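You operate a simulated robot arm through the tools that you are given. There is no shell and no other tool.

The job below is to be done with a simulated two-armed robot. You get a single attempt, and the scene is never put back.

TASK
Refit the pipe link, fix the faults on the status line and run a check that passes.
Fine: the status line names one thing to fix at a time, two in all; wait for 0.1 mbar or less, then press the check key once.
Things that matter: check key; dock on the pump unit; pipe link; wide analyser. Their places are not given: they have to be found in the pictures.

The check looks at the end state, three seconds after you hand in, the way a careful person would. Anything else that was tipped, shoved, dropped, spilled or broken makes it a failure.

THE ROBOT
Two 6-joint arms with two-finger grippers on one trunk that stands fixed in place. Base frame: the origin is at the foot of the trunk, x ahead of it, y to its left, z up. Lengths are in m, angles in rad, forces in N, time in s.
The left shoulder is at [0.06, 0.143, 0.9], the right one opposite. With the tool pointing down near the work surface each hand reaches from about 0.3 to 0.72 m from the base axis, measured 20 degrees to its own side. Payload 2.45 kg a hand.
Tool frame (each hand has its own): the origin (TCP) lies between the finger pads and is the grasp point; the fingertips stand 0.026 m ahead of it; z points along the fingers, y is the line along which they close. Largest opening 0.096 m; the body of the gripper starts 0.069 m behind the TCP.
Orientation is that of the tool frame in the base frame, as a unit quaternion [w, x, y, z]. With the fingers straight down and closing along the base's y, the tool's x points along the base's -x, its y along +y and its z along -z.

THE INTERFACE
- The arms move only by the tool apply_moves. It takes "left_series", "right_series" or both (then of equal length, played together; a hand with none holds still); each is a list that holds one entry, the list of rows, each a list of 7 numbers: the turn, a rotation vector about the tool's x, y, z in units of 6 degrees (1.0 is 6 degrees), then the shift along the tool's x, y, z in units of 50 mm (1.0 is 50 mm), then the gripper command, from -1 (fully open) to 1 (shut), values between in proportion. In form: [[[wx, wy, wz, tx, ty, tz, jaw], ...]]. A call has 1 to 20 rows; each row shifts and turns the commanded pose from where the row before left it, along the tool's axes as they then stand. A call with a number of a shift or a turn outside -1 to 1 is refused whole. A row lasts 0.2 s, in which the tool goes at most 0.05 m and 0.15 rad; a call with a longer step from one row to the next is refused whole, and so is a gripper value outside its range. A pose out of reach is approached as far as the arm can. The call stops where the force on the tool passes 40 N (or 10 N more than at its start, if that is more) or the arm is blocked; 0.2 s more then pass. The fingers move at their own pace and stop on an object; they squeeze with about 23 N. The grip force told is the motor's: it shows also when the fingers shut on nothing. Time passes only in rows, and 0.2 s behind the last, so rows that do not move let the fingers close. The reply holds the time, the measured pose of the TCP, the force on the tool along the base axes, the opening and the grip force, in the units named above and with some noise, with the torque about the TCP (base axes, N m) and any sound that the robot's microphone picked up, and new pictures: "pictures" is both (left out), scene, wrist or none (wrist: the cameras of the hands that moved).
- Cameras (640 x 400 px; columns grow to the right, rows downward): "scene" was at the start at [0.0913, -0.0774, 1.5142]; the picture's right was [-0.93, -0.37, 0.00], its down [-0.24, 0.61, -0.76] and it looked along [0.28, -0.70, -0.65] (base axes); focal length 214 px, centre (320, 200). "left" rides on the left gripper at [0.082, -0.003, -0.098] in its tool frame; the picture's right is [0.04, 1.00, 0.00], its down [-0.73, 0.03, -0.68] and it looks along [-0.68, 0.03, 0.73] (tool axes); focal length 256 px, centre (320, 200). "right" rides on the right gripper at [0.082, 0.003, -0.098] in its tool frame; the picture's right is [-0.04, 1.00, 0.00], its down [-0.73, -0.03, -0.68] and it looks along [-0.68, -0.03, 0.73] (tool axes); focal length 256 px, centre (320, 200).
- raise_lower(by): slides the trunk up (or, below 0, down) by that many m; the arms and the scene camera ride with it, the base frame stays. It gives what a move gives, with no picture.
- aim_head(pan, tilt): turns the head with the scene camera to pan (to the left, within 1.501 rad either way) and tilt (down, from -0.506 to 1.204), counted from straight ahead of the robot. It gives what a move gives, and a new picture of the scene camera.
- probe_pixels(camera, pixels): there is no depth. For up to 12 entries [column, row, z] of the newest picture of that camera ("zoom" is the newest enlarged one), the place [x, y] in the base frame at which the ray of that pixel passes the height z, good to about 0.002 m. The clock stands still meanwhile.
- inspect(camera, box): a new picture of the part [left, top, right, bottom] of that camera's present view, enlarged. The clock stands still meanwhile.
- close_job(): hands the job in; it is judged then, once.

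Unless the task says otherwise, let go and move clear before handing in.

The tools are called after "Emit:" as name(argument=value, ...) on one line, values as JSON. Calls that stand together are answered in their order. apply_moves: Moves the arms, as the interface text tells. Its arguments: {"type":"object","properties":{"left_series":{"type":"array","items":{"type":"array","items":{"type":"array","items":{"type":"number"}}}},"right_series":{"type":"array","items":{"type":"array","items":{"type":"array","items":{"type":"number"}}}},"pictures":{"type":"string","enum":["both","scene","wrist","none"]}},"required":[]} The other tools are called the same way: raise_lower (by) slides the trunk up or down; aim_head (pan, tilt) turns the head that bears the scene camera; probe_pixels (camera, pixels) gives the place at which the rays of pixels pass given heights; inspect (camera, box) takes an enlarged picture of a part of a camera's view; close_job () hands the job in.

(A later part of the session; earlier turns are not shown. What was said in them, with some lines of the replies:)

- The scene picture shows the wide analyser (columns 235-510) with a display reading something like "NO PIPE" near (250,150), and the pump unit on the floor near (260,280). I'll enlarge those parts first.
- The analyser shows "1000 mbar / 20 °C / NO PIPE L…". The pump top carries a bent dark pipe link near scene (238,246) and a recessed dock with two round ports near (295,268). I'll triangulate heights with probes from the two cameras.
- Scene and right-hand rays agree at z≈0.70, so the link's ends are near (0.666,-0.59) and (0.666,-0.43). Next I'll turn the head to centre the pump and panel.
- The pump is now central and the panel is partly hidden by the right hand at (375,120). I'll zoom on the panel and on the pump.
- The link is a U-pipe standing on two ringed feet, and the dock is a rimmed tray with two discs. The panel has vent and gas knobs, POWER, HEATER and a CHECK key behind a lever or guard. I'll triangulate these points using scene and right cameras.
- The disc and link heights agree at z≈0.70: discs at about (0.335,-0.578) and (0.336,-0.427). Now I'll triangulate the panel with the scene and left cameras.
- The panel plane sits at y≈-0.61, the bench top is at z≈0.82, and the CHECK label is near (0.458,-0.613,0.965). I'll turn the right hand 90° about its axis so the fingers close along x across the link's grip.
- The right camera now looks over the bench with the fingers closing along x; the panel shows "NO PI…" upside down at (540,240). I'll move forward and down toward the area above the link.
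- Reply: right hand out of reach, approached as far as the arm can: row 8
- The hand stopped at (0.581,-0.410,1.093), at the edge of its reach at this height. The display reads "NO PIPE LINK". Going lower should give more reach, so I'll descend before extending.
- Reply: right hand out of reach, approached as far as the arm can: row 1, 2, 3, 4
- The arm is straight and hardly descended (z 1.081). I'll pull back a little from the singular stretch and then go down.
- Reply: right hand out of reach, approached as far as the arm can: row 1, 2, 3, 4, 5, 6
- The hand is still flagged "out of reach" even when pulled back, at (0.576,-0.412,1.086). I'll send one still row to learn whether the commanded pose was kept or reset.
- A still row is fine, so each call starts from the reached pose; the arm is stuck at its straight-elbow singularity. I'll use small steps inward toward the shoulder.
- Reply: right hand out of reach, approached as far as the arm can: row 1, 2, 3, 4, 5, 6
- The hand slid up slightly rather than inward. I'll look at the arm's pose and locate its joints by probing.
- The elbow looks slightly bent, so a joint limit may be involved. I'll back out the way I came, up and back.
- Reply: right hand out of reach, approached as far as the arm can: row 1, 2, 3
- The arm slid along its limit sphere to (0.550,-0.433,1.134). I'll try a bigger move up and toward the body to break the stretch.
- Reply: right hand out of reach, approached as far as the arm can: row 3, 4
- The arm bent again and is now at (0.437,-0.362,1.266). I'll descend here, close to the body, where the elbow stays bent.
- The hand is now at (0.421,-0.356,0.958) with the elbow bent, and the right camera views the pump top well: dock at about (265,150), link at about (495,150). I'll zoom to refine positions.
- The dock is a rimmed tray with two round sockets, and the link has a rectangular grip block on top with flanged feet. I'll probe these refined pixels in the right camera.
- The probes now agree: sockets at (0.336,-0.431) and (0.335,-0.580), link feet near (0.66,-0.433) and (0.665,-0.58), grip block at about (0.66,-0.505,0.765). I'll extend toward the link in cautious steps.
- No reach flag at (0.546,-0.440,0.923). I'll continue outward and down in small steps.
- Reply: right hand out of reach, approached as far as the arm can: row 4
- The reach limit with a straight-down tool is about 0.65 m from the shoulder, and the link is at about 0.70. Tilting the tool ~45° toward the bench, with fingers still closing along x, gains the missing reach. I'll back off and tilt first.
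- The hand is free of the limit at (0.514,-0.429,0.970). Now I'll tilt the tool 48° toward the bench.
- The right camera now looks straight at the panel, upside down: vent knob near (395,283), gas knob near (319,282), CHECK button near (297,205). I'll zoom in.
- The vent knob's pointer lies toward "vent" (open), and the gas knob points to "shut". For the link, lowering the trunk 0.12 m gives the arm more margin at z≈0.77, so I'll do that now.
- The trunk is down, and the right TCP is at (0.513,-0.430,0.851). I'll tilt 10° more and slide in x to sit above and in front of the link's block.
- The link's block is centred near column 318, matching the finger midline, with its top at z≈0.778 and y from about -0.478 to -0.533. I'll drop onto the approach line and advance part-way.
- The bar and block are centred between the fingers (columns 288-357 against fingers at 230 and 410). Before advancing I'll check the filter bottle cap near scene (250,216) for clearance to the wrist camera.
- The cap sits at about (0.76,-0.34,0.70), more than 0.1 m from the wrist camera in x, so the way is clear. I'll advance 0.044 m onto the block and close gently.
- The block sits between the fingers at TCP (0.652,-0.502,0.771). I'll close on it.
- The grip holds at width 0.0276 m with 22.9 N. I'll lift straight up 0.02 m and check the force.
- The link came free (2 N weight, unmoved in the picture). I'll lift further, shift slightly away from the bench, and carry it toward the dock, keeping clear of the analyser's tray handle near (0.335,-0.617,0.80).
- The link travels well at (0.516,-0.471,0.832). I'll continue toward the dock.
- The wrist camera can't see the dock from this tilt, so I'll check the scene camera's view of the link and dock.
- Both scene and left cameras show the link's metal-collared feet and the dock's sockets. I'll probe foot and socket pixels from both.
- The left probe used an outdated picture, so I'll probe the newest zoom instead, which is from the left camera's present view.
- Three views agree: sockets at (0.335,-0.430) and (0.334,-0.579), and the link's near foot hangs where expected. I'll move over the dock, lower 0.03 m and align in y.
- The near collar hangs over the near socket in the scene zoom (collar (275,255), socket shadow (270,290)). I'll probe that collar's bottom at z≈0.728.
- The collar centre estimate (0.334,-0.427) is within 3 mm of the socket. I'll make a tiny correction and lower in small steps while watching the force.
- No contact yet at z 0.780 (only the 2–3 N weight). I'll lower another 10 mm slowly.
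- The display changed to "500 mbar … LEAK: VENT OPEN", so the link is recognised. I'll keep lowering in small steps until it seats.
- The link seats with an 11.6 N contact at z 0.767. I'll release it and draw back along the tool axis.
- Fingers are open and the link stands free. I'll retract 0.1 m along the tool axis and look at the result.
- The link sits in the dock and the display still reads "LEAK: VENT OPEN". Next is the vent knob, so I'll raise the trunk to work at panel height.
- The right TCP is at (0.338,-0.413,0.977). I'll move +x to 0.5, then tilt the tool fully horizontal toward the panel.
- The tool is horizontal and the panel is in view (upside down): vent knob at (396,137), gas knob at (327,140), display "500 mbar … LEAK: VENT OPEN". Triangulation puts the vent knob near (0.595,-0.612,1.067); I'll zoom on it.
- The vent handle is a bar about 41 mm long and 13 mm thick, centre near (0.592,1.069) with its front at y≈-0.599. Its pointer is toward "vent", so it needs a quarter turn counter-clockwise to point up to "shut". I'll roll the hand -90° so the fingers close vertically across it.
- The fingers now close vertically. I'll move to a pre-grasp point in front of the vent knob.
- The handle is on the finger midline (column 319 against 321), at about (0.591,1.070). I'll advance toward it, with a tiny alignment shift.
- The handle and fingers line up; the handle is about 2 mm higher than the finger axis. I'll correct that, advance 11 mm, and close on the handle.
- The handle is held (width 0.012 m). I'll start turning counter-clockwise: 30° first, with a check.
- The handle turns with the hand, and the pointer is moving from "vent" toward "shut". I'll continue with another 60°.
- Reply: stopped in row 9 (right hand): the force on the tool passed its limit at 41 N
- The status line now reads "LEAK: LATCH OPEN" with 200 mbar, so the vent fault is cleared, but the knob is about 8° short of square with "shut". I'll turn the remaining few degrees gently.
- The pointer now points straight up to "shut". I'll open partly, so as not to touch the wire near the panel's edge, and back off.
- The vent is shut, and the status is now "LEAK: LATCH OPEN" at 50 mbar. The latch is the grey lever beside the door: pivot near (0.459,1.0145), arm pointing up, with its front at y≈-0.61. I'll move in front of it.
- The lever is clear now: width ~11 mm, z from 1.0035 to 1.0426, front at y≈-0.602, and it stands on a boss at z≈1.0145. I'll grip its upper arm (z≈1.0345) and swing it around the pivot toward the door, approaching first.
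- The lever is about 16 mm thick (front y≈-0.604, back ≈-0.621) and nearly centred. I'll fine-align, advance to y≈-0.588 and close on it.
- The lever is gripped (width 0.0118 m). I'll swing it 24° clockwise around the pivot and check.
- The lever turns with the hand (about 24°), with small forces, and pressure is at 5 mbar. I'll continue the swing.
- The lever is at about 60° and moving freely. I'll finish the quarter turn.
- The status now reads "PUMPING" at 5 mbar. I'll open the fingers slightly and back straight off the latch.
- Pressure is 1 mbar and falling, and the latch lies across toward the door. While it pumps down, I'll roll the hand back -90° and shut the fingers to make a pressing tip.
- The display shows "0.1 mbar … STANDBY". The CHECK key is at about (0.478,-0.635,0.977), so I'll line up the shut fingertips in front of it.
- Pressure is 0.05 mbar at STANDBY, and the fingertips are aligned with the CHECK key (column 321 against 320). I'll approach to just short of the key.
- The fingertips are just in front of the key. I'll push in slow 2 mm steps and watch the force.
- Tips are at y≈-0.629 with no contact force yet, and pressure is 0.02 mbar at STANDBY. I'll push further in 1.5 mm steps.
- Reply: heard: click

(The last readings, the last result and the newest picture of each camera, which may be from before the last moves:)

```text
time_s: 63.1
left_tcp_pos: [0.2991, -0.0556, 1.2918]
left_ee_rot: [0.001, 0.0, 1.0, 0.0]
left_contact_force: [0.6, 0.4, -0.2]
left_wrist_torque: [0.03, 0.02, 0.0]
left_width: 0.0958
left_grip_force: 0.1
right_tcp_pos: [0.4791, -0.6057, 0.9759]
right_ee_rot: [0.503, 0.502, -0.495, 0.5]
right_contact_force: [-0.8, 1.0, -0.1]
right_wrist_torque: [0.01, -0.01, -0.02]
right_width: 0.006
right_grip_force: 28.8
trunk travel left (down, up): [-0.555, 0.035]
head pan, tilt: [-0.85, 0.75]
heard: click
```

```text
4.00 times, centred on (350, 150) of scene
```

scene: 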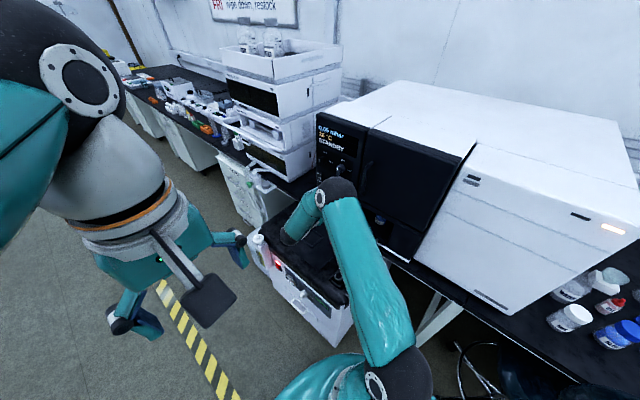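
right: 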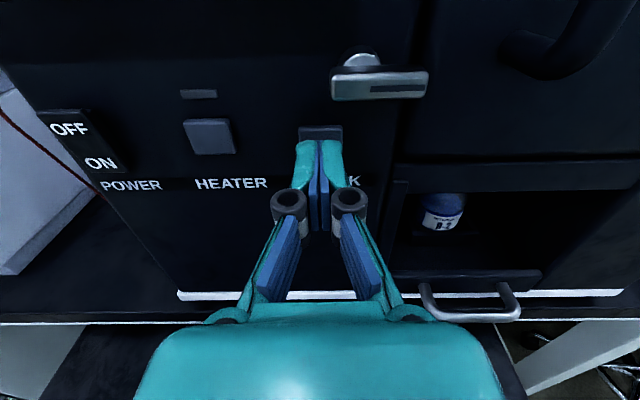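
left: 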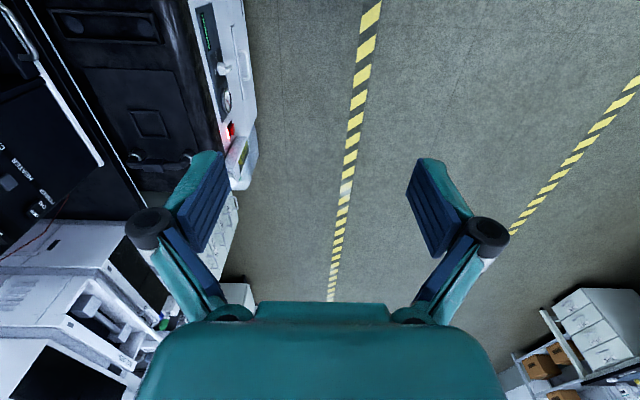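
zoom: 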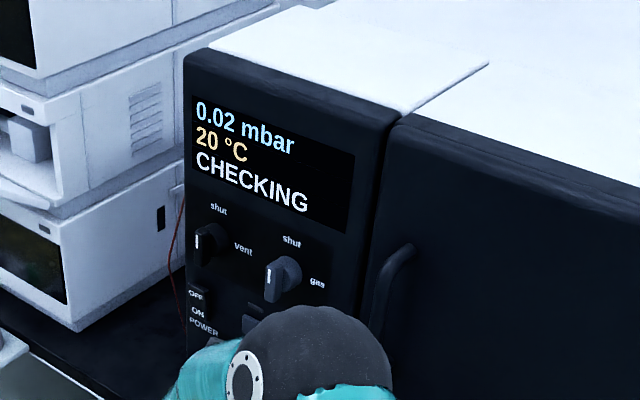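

A click was heard and the status reads "CHECKING". I'll withdraw straight back so the key is pressed only once.

Emit:
apply_moves(right_series=[[[0, 0, 0, 0, 0, -0.6, 1], [0, 0, 0, 0, 0, -0.9, 1], [0, 0, 0, 0, 0, -0.9, 1], [0, 0, 0, 0, 0, 0, 1]]], pictures="both")

Emit:
inspect(camera="scene", box=[300, 100, 400, 200])

Emit:
inspect(camera="right", box=[160, 0, 560, 250])

```text
time_s: 64.1
left_tcp_pos: [0.2987, -0.0553, 1.2922]
left_ee_rot: [0.0, -0.001, 1.0, 0.0]
left_contact_force: [0.5, -0.1, -0.3]
left_wrist_torque: [0.02, 0.0, -0.02]
left_width: 0.096
left_grip_force: 0.1
right_tcp_pos: [0.4758, -0.4861, 0.9747]
right_ee_rot: [0.503, 0.502, -0.495, 0.499]
right_contact_force: [0.4, 0.3, -0.4]
right_wrist_torque: [0.03, -0.03, 0.01]
right_width: 0.0
right_grip_force: 28.3
trunk travel left (down, up): [-0.555, 0.035]
head pan, tilt: [-0.85, 0.75]
```

scene: 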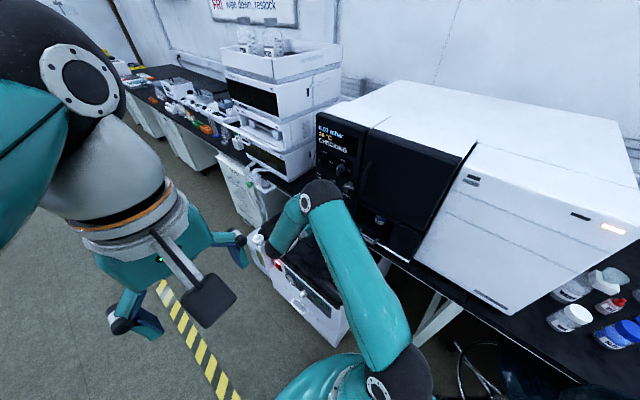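
right: 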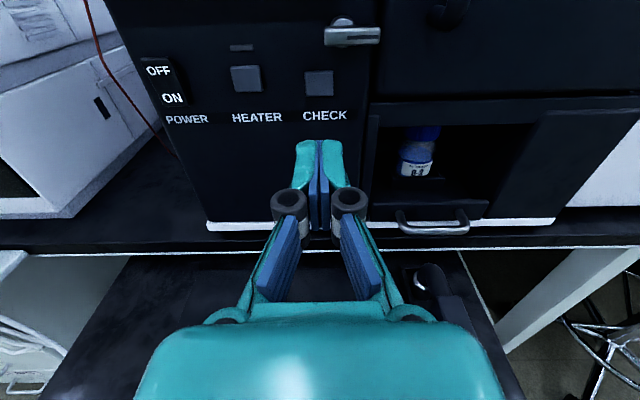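

```text
4.00 times, centred on (350, 150) of scene
```

zoom: 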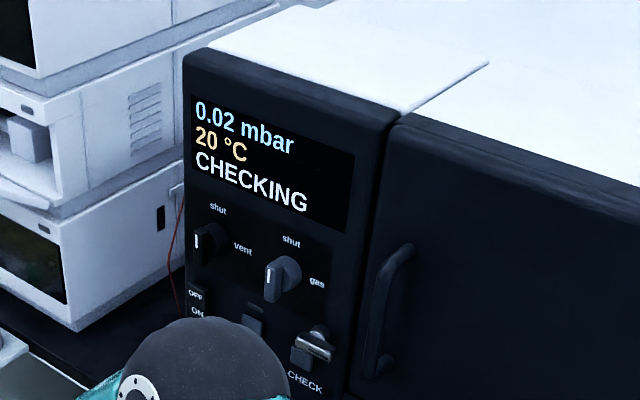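

```text
1.60 times, centred on (360, 125) of right
```

zoom: 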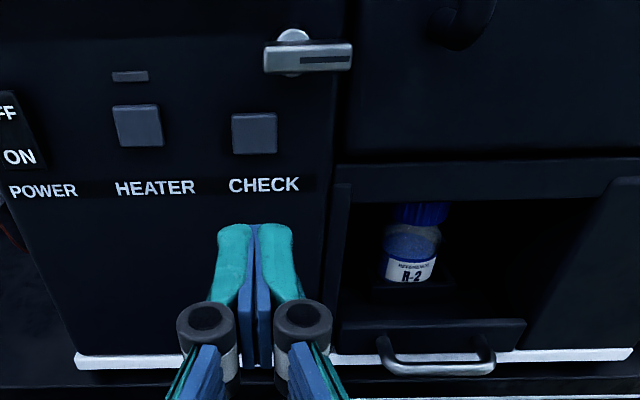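

The hand is clear and the display still says "CHECKING" at 0.02 mbar. I'll back off further and wait for the result.

Emit:
apply_moves(right_series=[[[0, 0, 0, 0.3, 0, -0.8, 1], [0, 0, 0, 0.3, 0, -0.8, 1], [0, 0, 0, 0, 0, 0, 0], [0, 0, 0, 0, 0, 0, -1], [0, 0, 0, 0, 0, 0, -1], [0, 0, 0, 0, 0, 0, -1], [0, 0, 0, 0, 0, 0, -1], [0, 0, 0, 0, 0, 0, -1], [0, 0, 0, 0, 0, 0, -1], [0, 0, 0, 0, 0, 0, -1], [0, 0, 0, 0, 0, 0, -1], [0, 0, 0, 0, 0, 0, -1]]], pictures="both")

Emit:
inspect(camera="scene", box=[300, 100, 400, 200])

Emit:
inspect(camera="right", box=[160, 0, 560, 250])

```text
time_s: 66.7
left_tcp_pos: [0.2994, -0.0545, 1.2921]
left_ee_rot: [0.0, 0.0, 1.0, 0.0]
left_contact_force: [0.9, -0.5, 0.4]
left_wrist_torque: [0.02, 0.05, -0.01]
left_width: 0.0958
left_grip_force: 0.1
right_tcp_pos: [0.4781, -0.4066, 1.0057]
right_ee_rot: [0.503, 0.502, -0.495, 0.5]
right_contact_force: [0.2, -0.1, 0.5]
right_wrist_torque: [0.02, -0.01, -0.05]
right_width: 0.096
right_grip_force: 0.0
trunk travel left (down, up): [-0.555, 0.035]
head pan, tilt: [-0.85, 0.75]
```

scene: 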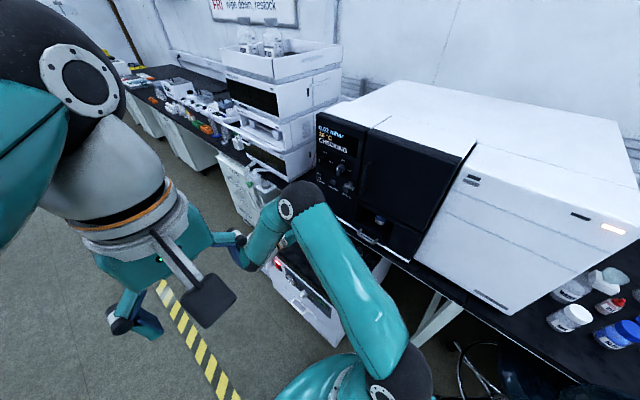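
right: 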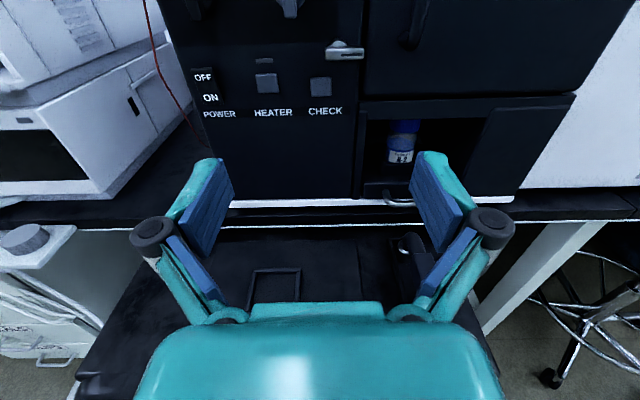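

```text
4.00 times, centred on (350, 150) of scene
```

zoom: 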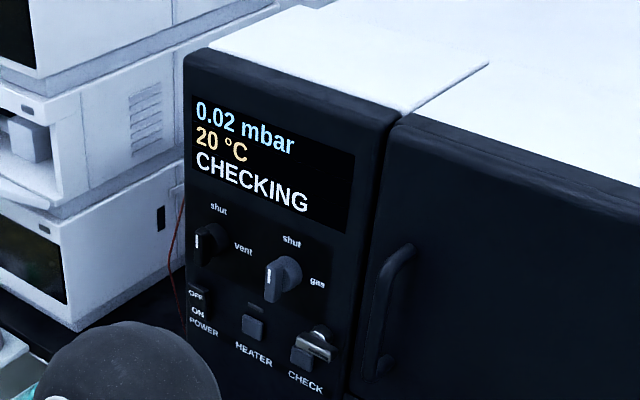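

```text
1.60 times, centred on (360, 125) of right
```

zoom: 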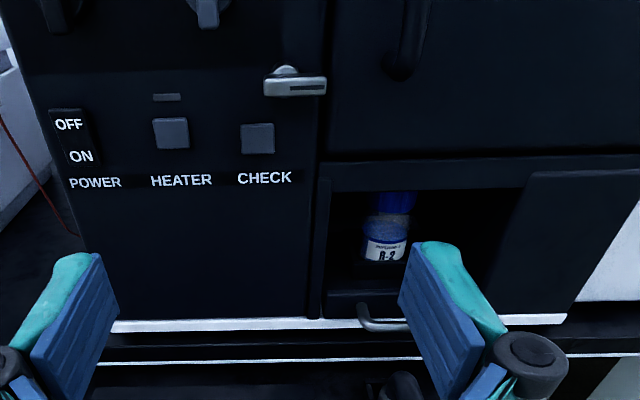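

Still "CHECKING" at 0.02 mbar, and everything looks in order. I'll wait some more.

Emit:
apply_moves(right_series=[[[0, 0, 0, 0, 0, 0, -1], [0, 0, 0, 0, 0, 0, -1], [0, 0, 0, 0, 0, 0, -1], [0, 0, 0, 0, 0, 0, -1], [0, 0, 0, 0, 0, 0, -1], [0, 0, 0, 0, 0, 0, -1], [0, 0, 0, 0, 0, 0, -1], [0, 0, 0, 0, 0, 0, -1], [0, 0, 0, 0, 0, 0, -1], [0, 0, 0, 0, 0, 0, -1], [0, 0, 0, 0, 0, 0, -1], [0, 0, 0, 0, 0, 0, -1], [0, 0, 0, 0, 0, 0, -1], [0, 0, 0, 0, 0, 0, -1], [0, 0, 0, 0, 0, 0, -1]]], pictures="none")

Emit:
inspect(camera="scene", box=[300, 100, 400, 200])

Emit:
inspect(camera="scene", box=[240, 190, 400, 300])

Emit:
inspect(camera="left", box=[0, 0, 250, 160])

```text
time_s: 69.9
left_tcp_pos: [0.2992, -0.055, 1.2916]
left_ee_rot: [0.0, 0.0, 1.0, 0.0]
left_contact_force: [-0.7, 0.2, 0.0]
left_wrist_torque: [0.0, -0.01, 0.01]
left_width: 0.0962
left_grip_force: 0.0
right_tcp_pos: [0.4772, -0.4073, 1.0057]
right_ee_rot: [0.502, 0.502, -0.495, 0.5]
right_contact_force: [-0.7, -0.1, 0.7]
right_wrist_torque: [0.02, 0.03, 0.0]
right_width: 0.0961
right_grip_force: 0.1
trunk travel left (down, up): [-0.555, 0.035]
head pan, tilt: [-0.85, 0.75]
```

```text
4.00 times, centred on (350, 150) of scene
```

zoom: 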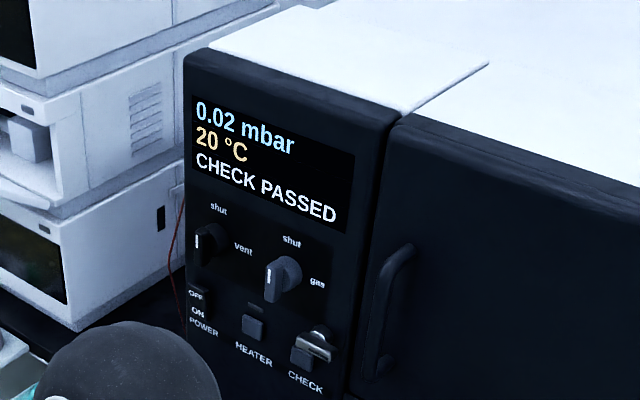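

```text
3.64 times, centred on (320, 245) of scene
```

zoom: 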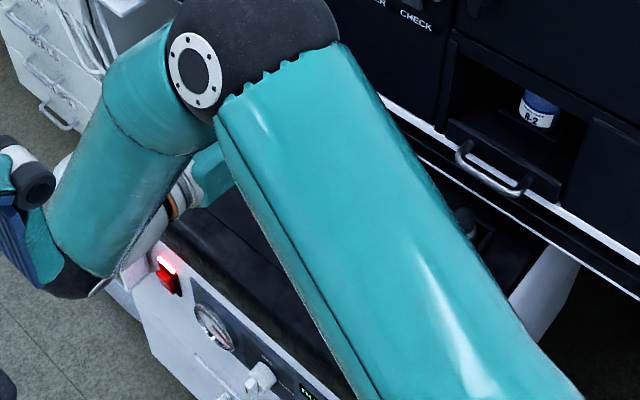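

```text
2.50 times, centred on (125, 80) of left
```

zoom: 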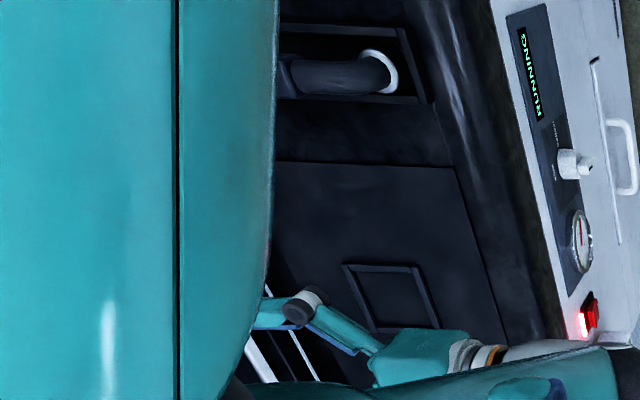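

The display reads "CHECK PASSED" at 0.02 mbar. Before handing in, I'll check the link's seating in the dock from the right camera.

Emit:
apply_moves(right_series=[[[0, 0, 0, 0.4, 0.8, -0.2, -1], [0, 0, 0, 0.4, 0.8, 0, -1], [0, 0, 0, 0.4, 0.8, 0, -1], [0, 0, 0, 0.4, 0.4, 0, -1]]], pictures="both")

Emit:
inspect(camera="right", box=[200, 180, 440, 310])

Emit:
inspect(camera="scene", box=[300, 100, 420, 270])

```text
time_s: 70.9
left_tcp_pos: [0.2978, -0.0548, 1.292]
left_ee_rot: [0.0, 0.0, 1.0, -0.001]
left_contact_force: [0.1, 0.5, -0.5]
left_wrist_torque: [-0.01, 0.01, 0.0]
left_width: 0.0961
left_grip_force: 0.1
right_tcp_pos: [0.3367, -0.3988, 1.0856]
right_ee_rot: [0.501, 0.502, -0.496, 0.501]
right_contact_force: [0.3, 0.5, -0.9]
right_wrist_torque: [-0.01, -0.01, 0.02]
right_width: 0.0961
right_grip_force: 0.0
trunk travel left (down, up): [-0.555, 0.035]
head pan, tilt: [-0.85, 0.75]
```

scene: 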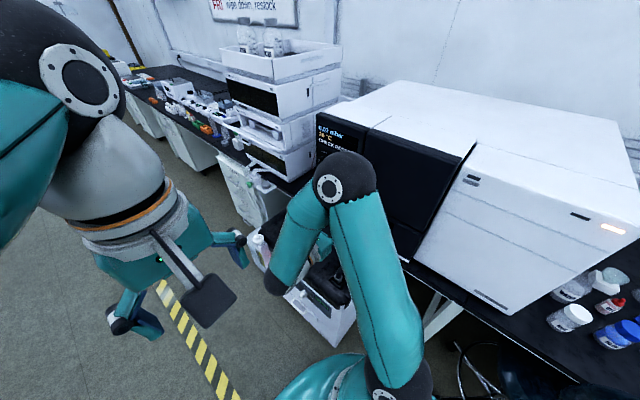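
right: 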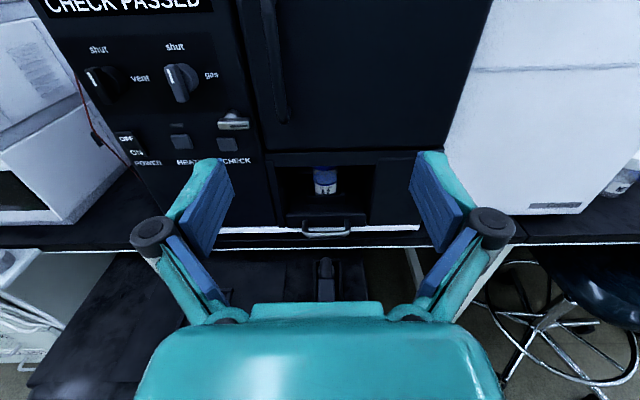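

```text
2.67 times, centred on (320, 245) of right
```

zoom: 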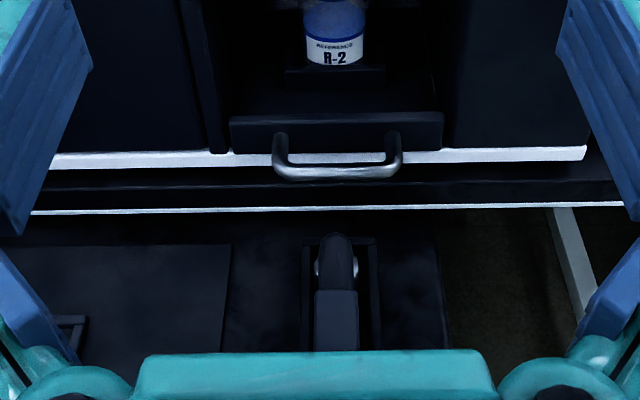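

```text
2.35 times, centred on (360, 185) of scene
```

zoom: 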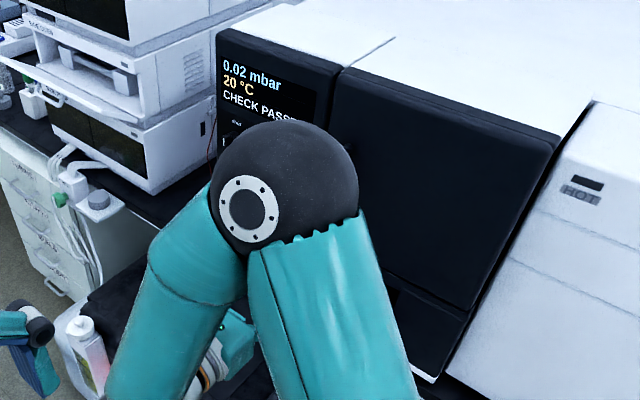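

The link stands upright and centred in the dock tray, and the vent knob and latch are shut. The display shows "CHECK PASSED" at 0.02 mbar and both hands are empty and clear, so I'll hand the job in.

Emit:
close_job()

```text
The job is handed in.
```

The job is finished and handed in: the analyser showed "CHECK PASSED" at 0.02 mbar, though the hand-in gave no verdict on the job itself.

- **Pipe link:** I moved it into the dock on the pump unit. In the last pictures it stands upright and centred in the tray.
- **Faults:** Once the link was in, the status line named two faults. I turned the vent knob to "shut" and swung the door latch across.
- **Check:** I pressed the check key once, at 0.02 mbar. The robot heard a single click.

Both hands were empty and clear when I handed in. I saw nothing tipped, dropped or spilled in the pictures.
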